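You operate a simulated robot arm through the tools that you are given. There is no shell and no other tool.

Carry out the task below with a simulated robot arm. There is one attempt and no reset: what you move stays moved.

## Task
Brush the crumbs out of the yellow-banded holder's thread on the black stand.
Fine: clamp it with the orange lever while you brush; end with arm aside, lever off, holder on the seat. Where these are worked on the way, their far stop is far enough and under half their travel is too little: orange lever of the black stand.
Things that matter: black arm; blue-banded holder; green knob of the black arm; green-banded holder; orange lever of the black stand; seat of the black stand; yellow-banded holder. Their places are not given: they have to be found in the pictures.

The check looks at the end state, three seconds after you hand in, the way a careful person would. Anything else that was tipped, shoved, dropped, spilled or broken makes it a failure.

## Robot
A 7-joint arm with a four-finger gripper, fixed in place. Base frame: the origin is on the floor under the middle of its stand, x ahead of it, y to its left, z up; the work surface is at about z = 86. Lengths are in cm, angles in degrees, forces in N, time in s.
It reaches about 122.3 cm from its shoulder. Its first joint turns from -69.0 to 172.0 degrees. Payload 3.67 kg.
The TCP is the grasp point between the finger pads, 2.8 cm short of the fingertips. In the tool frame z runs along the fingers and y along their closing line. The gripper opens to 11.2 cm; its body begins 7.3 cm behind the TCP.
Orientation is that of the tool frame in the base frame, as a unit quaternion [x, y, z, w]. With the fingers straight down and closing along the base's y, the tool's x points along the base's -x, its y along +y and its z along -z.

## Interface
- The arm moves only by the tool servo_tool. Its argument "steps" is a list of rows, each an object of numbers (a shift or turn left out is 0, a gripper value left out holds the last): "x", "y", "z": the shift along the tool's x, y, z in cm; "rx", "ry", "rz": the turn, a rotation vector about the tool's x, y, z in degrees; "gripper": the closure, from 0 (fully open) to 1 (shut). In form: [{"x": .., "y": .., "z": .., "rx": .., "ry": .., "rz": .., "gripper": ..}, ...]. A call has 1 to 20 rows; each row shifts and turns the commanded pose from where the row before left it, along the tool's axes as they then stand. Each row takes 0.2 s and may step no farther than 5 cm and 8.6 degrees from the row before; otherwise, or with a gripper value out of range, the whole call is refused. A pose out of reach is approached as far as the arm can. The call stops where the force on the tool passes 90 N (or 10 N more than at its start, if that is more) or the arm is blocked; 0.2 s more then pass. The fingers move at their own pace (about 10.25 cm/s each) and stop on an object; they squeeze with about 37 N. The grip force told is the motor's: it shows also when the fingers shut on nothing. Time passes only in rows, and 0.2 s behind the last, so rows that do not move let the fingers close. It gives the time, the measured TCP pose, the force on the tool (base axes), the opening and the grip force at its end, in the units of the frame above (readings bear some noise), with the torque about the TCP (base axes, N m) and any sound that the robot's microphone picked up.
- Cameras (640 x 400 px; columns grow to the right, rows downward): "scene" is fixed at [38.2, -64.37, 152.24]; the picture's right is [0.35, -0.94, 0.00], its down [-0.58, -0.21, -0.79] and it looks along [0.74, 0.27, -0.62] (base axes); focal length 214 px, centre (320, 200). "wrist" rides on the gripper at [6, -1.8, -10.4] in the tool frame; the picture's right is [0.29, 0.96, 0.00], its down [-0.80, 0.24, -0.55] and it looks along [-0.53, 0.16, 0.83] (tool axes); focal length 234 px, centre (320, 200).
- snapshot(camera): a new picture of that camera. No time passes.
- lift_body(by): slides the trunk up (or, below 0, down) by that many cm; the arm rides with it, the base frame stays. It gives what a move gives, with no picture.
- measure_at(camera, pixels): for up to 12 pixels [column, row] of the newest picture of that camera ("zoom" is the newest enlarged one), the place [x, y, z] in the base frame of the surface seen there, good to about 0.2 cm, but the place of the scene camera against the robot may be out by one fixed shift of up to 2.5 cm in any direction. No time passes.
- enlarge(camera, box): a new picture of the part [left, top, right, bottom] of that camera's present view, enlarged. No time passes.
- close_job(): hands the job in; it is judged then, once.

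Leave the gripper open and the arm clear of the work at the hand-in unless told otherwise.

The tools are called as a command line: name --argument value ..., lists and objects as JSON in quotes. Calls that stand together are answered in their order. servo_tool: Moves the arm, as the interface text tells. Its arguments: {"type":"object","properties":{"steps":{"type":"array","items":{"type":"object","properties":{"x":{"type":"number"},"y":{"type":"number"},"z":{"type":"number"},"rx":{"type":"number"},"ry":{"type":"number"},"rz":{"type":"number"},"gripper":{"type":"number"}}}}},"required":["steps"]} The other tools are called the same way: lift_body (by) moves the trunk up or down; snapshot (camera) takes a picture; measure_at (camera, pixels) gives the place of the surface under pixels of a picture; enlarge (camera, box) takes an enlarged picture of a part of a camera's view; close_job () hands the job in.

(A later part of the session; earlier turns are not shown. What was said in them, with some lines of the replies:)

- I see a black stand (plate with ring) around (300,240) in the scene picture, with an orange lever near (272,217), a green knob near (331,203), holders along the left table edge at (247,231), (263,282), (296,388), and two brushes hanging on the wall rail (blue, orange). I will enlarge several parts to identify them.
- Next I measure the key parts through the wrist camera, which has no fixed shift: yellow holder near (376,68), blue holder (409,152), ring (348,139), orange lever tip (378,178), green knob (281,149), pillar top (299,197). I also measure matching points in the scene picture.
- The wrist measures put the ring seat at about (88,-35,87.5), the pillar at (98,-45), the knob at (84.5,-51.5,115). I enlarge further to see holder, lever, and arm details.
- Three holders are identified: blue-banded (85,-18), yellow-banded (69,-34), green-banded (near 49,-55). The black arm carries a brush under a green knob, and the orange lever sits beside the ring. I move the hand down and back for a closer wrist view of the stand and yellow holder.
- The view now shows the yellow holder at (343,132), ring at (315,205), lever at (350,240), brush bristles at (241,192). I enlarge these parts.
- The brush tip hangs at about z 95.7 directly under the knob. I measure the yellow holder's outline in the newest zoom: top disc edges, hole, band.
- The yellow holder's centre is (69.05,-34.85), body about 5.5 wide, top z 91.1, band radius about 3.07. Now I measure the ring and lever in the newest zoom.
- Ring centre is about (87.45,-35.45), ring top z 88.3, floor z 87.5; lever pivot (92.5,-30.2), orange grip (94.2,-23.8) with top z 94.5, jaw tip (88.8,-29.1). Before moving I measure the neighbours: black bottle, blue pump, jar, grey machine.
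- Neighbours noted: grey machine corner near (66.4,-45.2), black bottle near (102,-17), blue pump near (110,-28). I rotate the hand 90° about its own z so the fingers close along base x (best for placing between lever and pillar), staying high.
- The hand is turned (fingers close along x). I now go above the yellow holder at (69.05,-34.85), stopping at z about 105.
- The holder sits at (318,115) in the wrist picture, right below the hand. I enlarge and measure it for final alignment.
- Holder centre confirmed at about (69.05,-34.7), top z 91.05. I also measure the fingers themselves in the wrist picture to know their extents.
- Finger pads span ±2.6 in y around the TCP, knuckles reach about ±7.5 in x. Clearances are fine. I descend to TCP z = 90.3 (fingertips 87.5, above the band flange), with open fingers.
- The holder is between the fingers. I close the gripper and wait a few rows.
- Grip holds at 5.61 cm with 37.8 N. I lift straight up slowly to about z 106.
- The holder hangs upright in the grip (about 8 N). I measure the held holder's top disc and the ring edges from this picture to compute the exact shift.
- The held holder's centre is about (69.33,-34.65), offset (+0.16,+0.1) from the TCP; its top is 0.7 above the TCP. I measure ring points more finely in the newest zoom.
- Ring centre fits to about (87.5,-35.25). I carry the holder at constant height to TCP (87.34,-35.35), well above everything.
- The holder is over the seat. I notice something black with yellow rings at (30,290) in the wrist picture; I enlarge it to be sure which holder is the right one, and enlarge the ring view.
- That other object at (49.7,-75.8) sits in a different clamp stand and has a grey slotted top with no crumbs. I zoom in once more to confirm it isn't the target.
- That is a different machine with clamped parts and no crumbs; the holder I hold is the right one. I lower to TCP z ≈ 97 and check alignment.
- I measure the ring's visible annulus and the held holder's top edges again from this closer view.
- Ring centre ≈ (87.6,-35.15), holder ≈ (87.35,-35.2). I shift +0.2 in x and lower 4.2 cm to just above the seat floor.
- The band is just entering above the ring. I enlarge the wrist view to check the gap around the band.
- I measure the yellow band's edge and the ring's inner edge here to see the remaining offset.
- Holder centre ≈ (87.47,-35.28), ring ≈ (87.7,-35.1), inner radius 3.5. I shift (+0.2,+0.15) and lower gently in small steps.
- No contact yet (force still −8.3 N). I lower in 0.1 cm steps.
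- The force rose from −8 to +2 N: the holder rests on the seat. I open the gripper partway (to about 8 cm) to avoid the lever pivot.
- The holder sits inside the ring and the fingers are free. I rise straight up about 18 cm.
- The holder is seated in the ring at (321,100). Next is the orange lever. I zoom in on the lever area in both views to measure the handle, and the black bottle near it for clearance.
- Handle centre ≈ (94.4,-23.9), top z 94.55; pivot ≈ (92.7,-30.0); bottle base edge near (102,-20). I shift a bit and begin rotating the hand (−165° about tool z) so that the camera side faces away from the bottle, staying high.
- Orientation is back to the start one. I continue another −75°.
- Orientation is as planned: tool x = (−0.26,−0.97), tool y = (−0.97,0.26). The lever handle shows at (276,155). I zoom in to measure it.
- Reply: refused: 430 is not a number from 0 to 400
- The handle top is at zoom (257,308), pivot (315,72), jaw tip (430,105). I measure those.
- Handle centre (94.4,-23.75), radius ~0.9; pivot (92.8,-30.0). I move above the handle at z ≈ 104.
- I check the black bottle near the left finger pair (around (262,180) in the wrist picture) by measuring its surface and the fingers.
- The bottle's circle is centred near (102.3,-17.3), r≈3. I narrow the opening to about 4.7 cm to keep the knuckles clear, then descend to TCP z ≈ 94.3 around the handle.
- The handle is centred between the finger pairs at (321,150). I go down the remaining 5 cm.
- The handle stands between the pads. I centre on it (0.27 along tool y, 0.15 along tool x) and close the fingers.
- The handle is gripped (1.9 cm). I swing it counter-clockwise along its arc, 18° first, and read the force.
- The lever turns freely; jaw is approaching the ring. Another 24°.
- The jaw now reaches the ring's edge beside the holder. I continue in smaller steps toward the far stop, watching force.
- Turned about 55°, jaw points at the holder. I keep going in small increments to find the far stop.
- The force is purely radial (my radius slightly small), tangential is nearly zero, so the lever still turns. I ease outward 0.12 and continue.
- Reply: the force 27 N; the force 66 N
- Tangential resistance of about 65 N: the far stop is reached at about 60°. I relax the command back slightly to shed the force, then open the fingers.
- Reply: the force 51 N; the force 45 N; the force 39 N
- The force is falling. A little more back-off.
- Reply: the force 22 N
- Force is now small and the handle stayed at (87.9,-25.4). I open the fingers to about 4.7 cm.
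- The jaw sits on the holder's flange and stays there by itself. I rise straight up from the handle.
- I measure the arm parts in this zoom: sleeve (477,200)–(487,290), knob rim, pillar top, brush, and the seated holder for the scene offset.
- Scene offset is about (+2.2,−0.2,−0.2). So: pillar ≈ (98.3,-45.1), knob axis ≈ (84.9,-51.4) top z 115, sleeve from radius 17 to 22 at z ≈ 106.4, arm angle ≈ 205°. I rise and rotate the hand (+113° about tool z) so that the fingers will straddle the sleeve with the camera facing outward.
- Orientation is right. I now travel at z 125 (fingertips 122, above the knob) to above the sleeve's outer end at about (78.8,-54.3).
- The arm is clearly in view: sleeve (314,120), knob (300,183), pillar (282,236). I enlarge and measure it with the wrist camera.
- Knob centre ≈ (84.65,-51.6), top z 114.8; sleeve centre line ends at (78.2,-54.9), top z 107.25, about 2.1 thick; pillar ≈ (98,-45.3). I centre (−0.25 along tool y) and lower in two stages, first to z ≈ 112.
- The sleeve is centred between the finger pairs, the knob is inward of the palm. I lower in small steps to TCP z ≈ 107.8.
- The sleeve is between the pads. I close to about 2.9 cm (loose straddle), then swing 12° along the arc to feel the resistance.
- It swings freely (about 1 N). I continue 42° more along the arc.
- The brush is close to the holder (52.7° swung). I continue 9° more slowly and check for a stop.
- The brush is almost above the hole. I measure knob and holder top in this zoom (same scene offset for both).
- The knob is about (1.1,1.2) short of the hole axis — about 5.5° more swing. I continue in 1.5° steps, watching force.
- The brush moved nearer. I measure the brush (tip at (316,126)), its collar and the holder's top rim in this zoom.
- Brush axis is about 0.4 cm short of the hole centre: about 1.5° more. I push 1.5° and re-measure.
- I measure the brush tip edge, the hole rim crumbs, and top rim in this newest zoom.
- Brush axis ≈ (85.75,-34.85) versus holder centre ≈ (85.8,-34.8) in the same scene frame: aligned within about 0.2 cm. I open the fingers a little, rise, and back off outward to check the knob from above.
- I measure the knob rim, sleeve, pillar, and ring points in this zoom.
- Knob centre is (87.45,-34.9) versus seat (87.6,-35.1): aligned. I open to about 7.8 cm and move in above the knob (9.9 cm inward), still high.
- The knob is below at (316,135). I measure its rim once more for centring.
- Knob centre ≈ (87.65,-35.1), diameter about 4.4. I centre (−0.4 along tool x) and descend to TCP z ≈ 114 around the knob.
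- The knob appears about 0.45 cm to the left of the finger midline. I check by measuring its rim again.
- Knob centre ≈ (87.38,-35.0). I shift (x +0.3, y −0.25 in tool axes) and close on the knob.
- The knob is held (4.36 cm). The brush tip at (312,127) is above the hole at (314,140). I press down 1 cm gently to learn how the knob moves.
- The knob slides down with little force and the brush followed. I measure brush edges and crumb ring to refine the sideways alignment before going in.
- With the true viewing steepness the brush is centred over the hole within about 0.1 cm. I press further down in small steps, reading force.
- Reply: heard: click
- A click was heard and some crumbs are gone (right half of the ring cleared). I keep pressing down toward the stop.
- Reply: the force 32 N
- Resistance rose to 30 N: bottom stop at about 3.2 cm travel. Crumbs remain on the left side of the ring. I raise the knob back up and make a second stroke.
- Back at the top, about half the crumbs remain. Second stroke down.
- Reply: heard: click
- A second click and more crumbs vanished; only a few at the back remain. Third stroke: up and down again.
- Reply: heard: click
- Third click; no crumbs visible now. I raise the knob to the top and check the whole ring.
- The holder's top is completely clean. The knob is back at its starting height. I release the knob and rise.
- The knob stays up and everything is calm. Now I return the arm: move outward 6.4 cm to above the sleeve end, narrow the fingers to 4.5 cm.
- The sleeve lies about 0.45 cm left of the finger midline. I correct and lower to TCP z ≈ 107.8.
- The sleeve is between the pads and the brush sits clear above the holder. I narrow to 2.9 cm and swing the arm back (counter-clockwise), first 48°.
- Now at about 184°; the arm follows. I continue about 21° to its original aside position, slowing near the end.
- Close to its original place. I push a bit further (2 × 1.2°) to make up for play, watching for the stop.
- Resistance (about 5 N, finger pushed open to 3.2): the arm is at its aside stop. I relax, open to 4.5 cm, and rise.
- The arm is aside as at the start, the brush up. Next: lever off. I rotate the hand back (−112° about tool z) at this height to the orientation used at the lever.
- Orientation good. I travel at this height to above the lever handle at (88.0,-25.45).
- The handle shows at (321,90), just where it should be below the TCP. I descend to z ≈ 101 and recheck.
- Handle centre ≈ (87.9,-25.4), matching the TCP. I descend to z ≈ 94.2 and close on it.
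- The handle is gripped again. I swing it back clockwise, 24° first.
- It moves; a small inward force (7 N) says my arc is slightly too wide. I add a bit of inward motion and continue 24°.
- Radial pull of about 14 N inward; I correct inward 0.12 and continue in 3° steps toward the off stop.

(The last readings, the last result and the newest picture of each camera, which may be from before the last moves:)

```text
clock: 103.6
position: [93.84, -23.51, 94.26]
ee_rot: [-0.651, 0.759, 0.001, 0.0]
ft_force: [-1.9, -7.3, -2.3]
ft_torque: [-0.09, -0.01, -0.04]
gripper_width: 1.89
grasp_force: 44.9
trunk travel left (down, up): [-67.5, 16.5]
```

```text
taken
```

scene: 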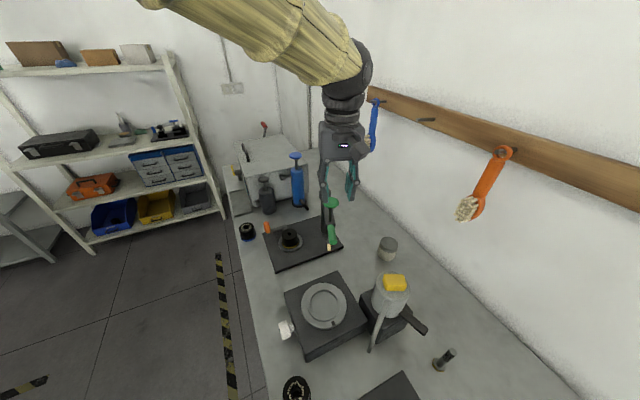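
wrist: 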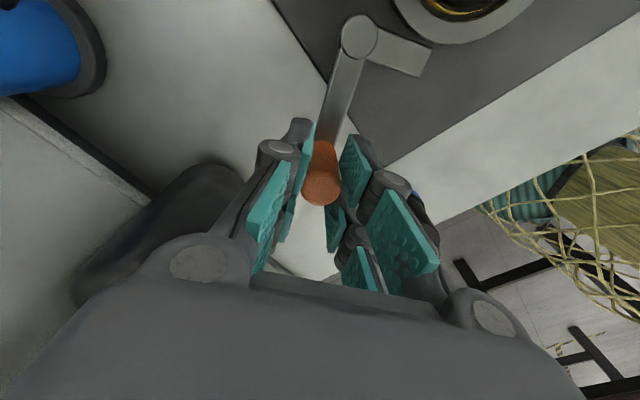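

Nearly home (handle at 93.8; originally 94.4). I go on in 2° steps until the off stop.

servo_tool --steps '[{"x": 0.03, "y": -0.23, "rz": 2}, {"x": 0.03, "y": -0.23, "rz": 2}, {"x": 0.02, "y": -0.12, "rz": 1}, {}]'

servo_tool --steps '[{"x": 0.02, "y": -0.12, "rz": 1}, {"x": 0.02, "y": -0.12, "rz": 1}, {}]'

```text
clock: 104.6
position: [94.43, -23.64, 94.35]
ee_rot: [-0.618, 0.786, 0.002, 0.0]
ft_force: [-4.2, -0.2, -7.8]
ft_torque: [0.36, 0.16, -0.23]
gripper_width: 1.9
grasp_force: 44.7
trunk travel left (down, up): [-67.5, 16.5]
```

```text
clock: 105.4
position: [94.59, -23.75, 94.18]
ee_rot: [-0.604, 0.797, 0.0, -0.001]
ft_force: [-8.6, 3.5, -7.3]
ft_torque: [0.33, 0.2, 0.08]
gripper_width: 1.9
grasp_force: 44.8
trunk travel left (down, up): [-67.5, 16.5]
```

Resistance starts (about 9 N). One more small push to confirm the off stop.

servo_tool --steps '[{"x": 0.0, "y": -0.15, "rz": 0.5}, {"y": -0.1}, {}]'

snapshot --camera "wrist"

```text
clock: 106.2
position: [94.57, -23.69, 94.19]
ee_rot: [-0.6, 0.8, 0.002, -0.001]
ft_force: [-35.2, 12.6, -12.9]
ft_torque: [0.81, 0.82, -0.27]
gripper_width: 1.91
grasp_force: 44.6
trunk travel left (down, up): [-67.5, 16.5]
```

```text
taken
```

wrist: 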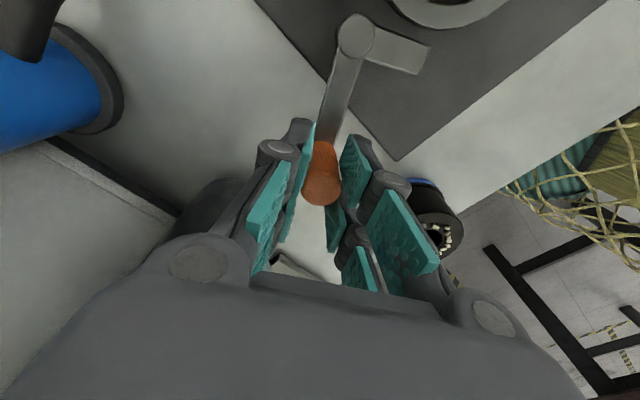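

37 N with no more travel: the lever is fully off. I relax the command and open the fingers.

servo_tool --steps '[{"y": 0.2, "rz": -0.5}, {"y": 0.12}, {}]'

```text
clock: 107.0
position: [94.56, -23.76, 94.29]
ee_rot: [-0.604, 0.797, 0.0, 0.001]
ft_force: [-18.6, 13.0, -17.2]
ft_torque: [-0.07, 0.43, 0.16]
gripper_width: 1.9
grasp_force: 45.4
trunk travel left (down, up): [-67.5, 16.5]
```

servo_tool --steps '[{"y": 0.12, "x": -0.05, "z": 0.08}, {}]'

servo_tool --steps '[{"y": 0.06, "z": 0.06}, {}]'

```text
clock: 107.6
position: [94.49, -23.7, 94.24]
ee_rot: [-0.604, 0.797, -0.001, 0.0]
ft_force: [-8.2, 10.9, -12.2]
ft_torque: [-0.22, 0.17, 0.11]
gripper_width: 1.9
grasp_force: 45.0
trunk travel left (down, up): [-67.5, 16.5]
```

```text
clock: 108.2
position: [94.55, -23.74, 94.24]
ee_rot: [-0.604, 0.797, 0.0, 0.0]
ft_force: [1.5, 8.1, -6.2]
ft_torque: [0.13, -0.1, 0.22]
gripper_width: 1.89
grasp_force: 44.4
trunk travel left (down, up): [-67.5, 16.5]
```

The load is nearly gone. I open the fingers to about 4.7 cm and rise.

servo_tool --steps '[{"gripper": 0.75}, {"gripper": 0.58}, {}, {}, {"z": -1.5}, {"z": -3}, {"z": -4}, {"z": -4}, {"z": -4}, {"z": -4}, {}]'

snapshot --camera "wrist"

snapshot --camera "scene"

enlarge --camera "scene" --box '[235, 180, 345, 270]'

```text
clock: 110.6
position: [94.66, -23.78, 114.54]
ee_rot: [-0.605, 0.796, 0.001, 0.0]
ft_force: [0.0, 0.0, -0.4]
ft_torque: [0.03, 0.01, -0.03]
gripper_width: 4.7
grasp_force: 0.1
trunk travel left (down, up): [-67.5, 16.5]
```

```text
taken
```

wrist: 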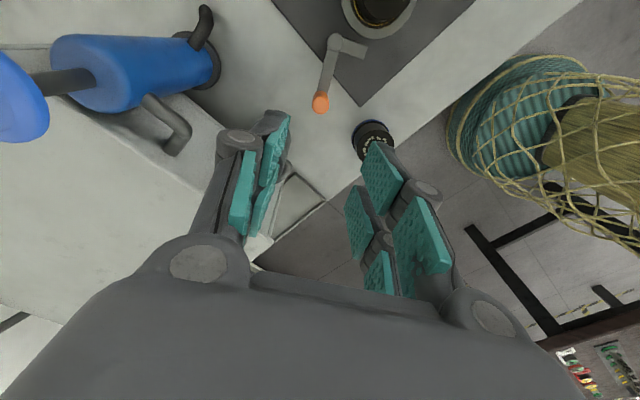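

```text
taken
```

scene: 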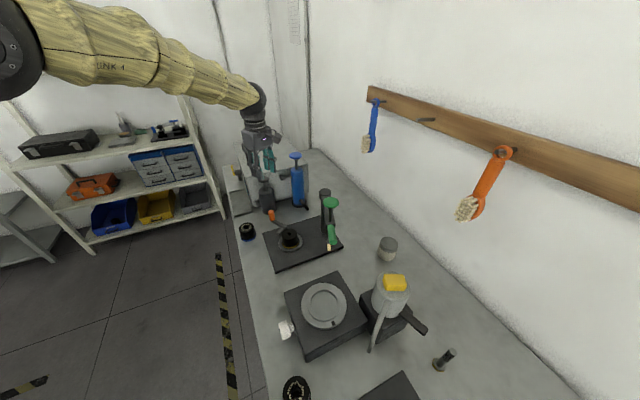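

```text
4.44 times, centred on (290, 225) of scene
```

zoom: 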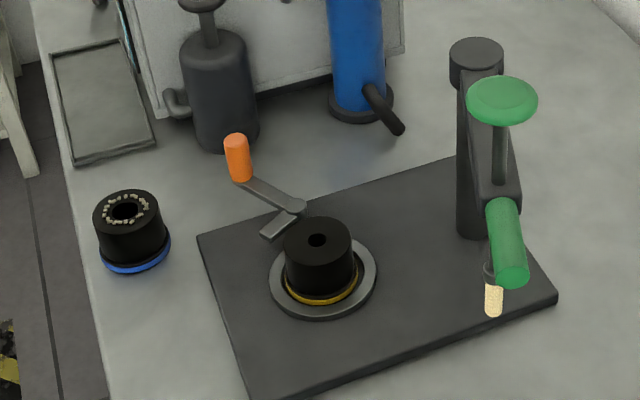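

Lever fully off, arm aside, the holder clean on the seat, neighbours untouched. I rise further, withdraw from the work, and open the gripper.

servo_tool --steps '[{"z": -4.5}, {"z": -4.5}, {"z": -4.5}, {"z": -4.5}, {"z": -4.5}, {"x": 2.49, "y": 2.97}, {"x": 2.49, "y": 2.97}, {"x": 2.49, "y": 2.97}, {"x": 2.49, "y": 2.97}, {"x": 2.49, "y": 2.97}, {"x": 2.49, "y": 2.97}, {"x": 2.49, "y": 2.97, "gripper": 0}, {}, {}]'

snapshot --camera "scene"

enlarge --camera "scene" --box '[230, 180, 350, 300]'

snapshot --camera "wrist"

```text
clock: 113.6
position: [69.25, -34.95, 137.23]
ee_rot: [-0.604, 0.797, 0.001, 0.0]
ft_force: [-1.1, 0.1, 0.2]
ft_torque: [0.04, -0.05, 0.02]
gripper_width: 11.21
grasp_force: 0.0
trunk travel left (down, up): [-67.5, 16.5]
```

```text
taken
```

scene: 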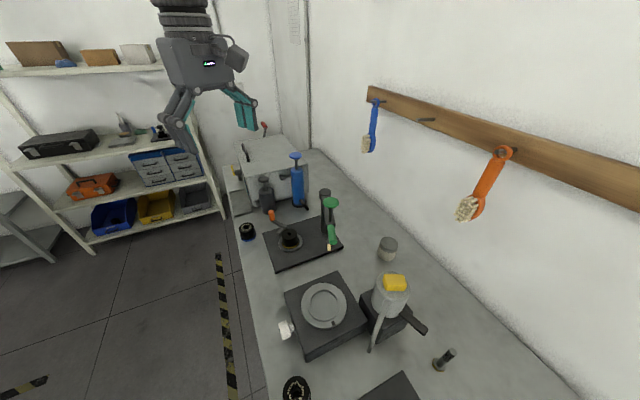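

```text
3.33 times, centred on (290, 240) of scene
```

zoom: 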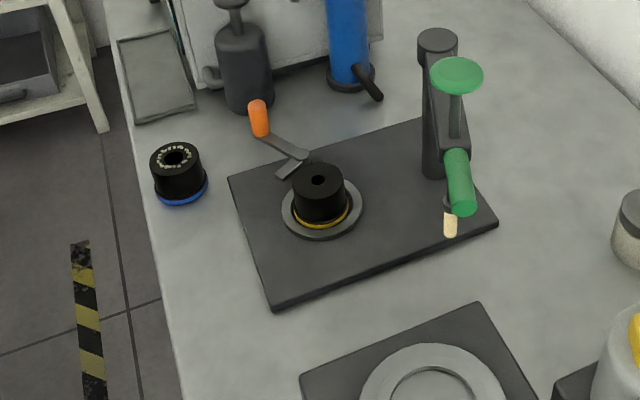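

```text
taken
```

wrist: 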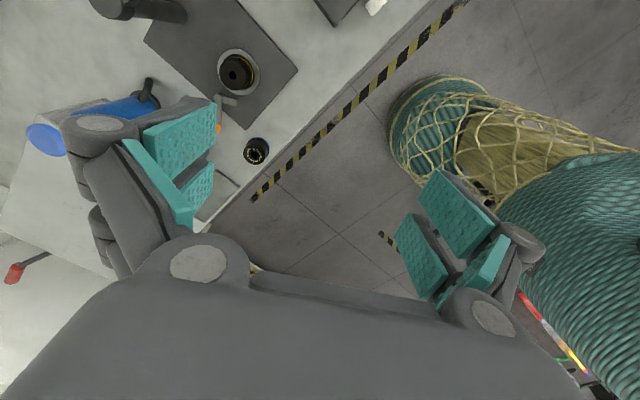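

The final picture shows:
- The yellow-banded holder is clean and stands in the seat ring.
- The orange lever is off.
- The black arm is aside with its brush up.
- The blue- and green-banded holders have not moved.
- The gripper is open and well clear of the work.

I hand the job in.

close_job

```text
The job is handed in.
```

The yellow-banded holder's thread is brushed clean, and I have handed the job in; I don't have the check's result.

- **Clamping:** I set the holder in the seat of the black stand and swung the orange lever about 60° to its far stop. It stayed there through the brushing.
- **Brushing:** I swung the black arm over the holder and pressed the green knob down three times. A click came with each stroke, and after the third no crumbs showed on the holder.
- **End state:** The knob is back up, and the arm is back against its aside stop. The lever is back at its off stop, and the holder is on the seat. The gripper is open and clear of the work.

In the last pictures the blue- and green-banded holders and the other items on the bench stood where they were at the start.
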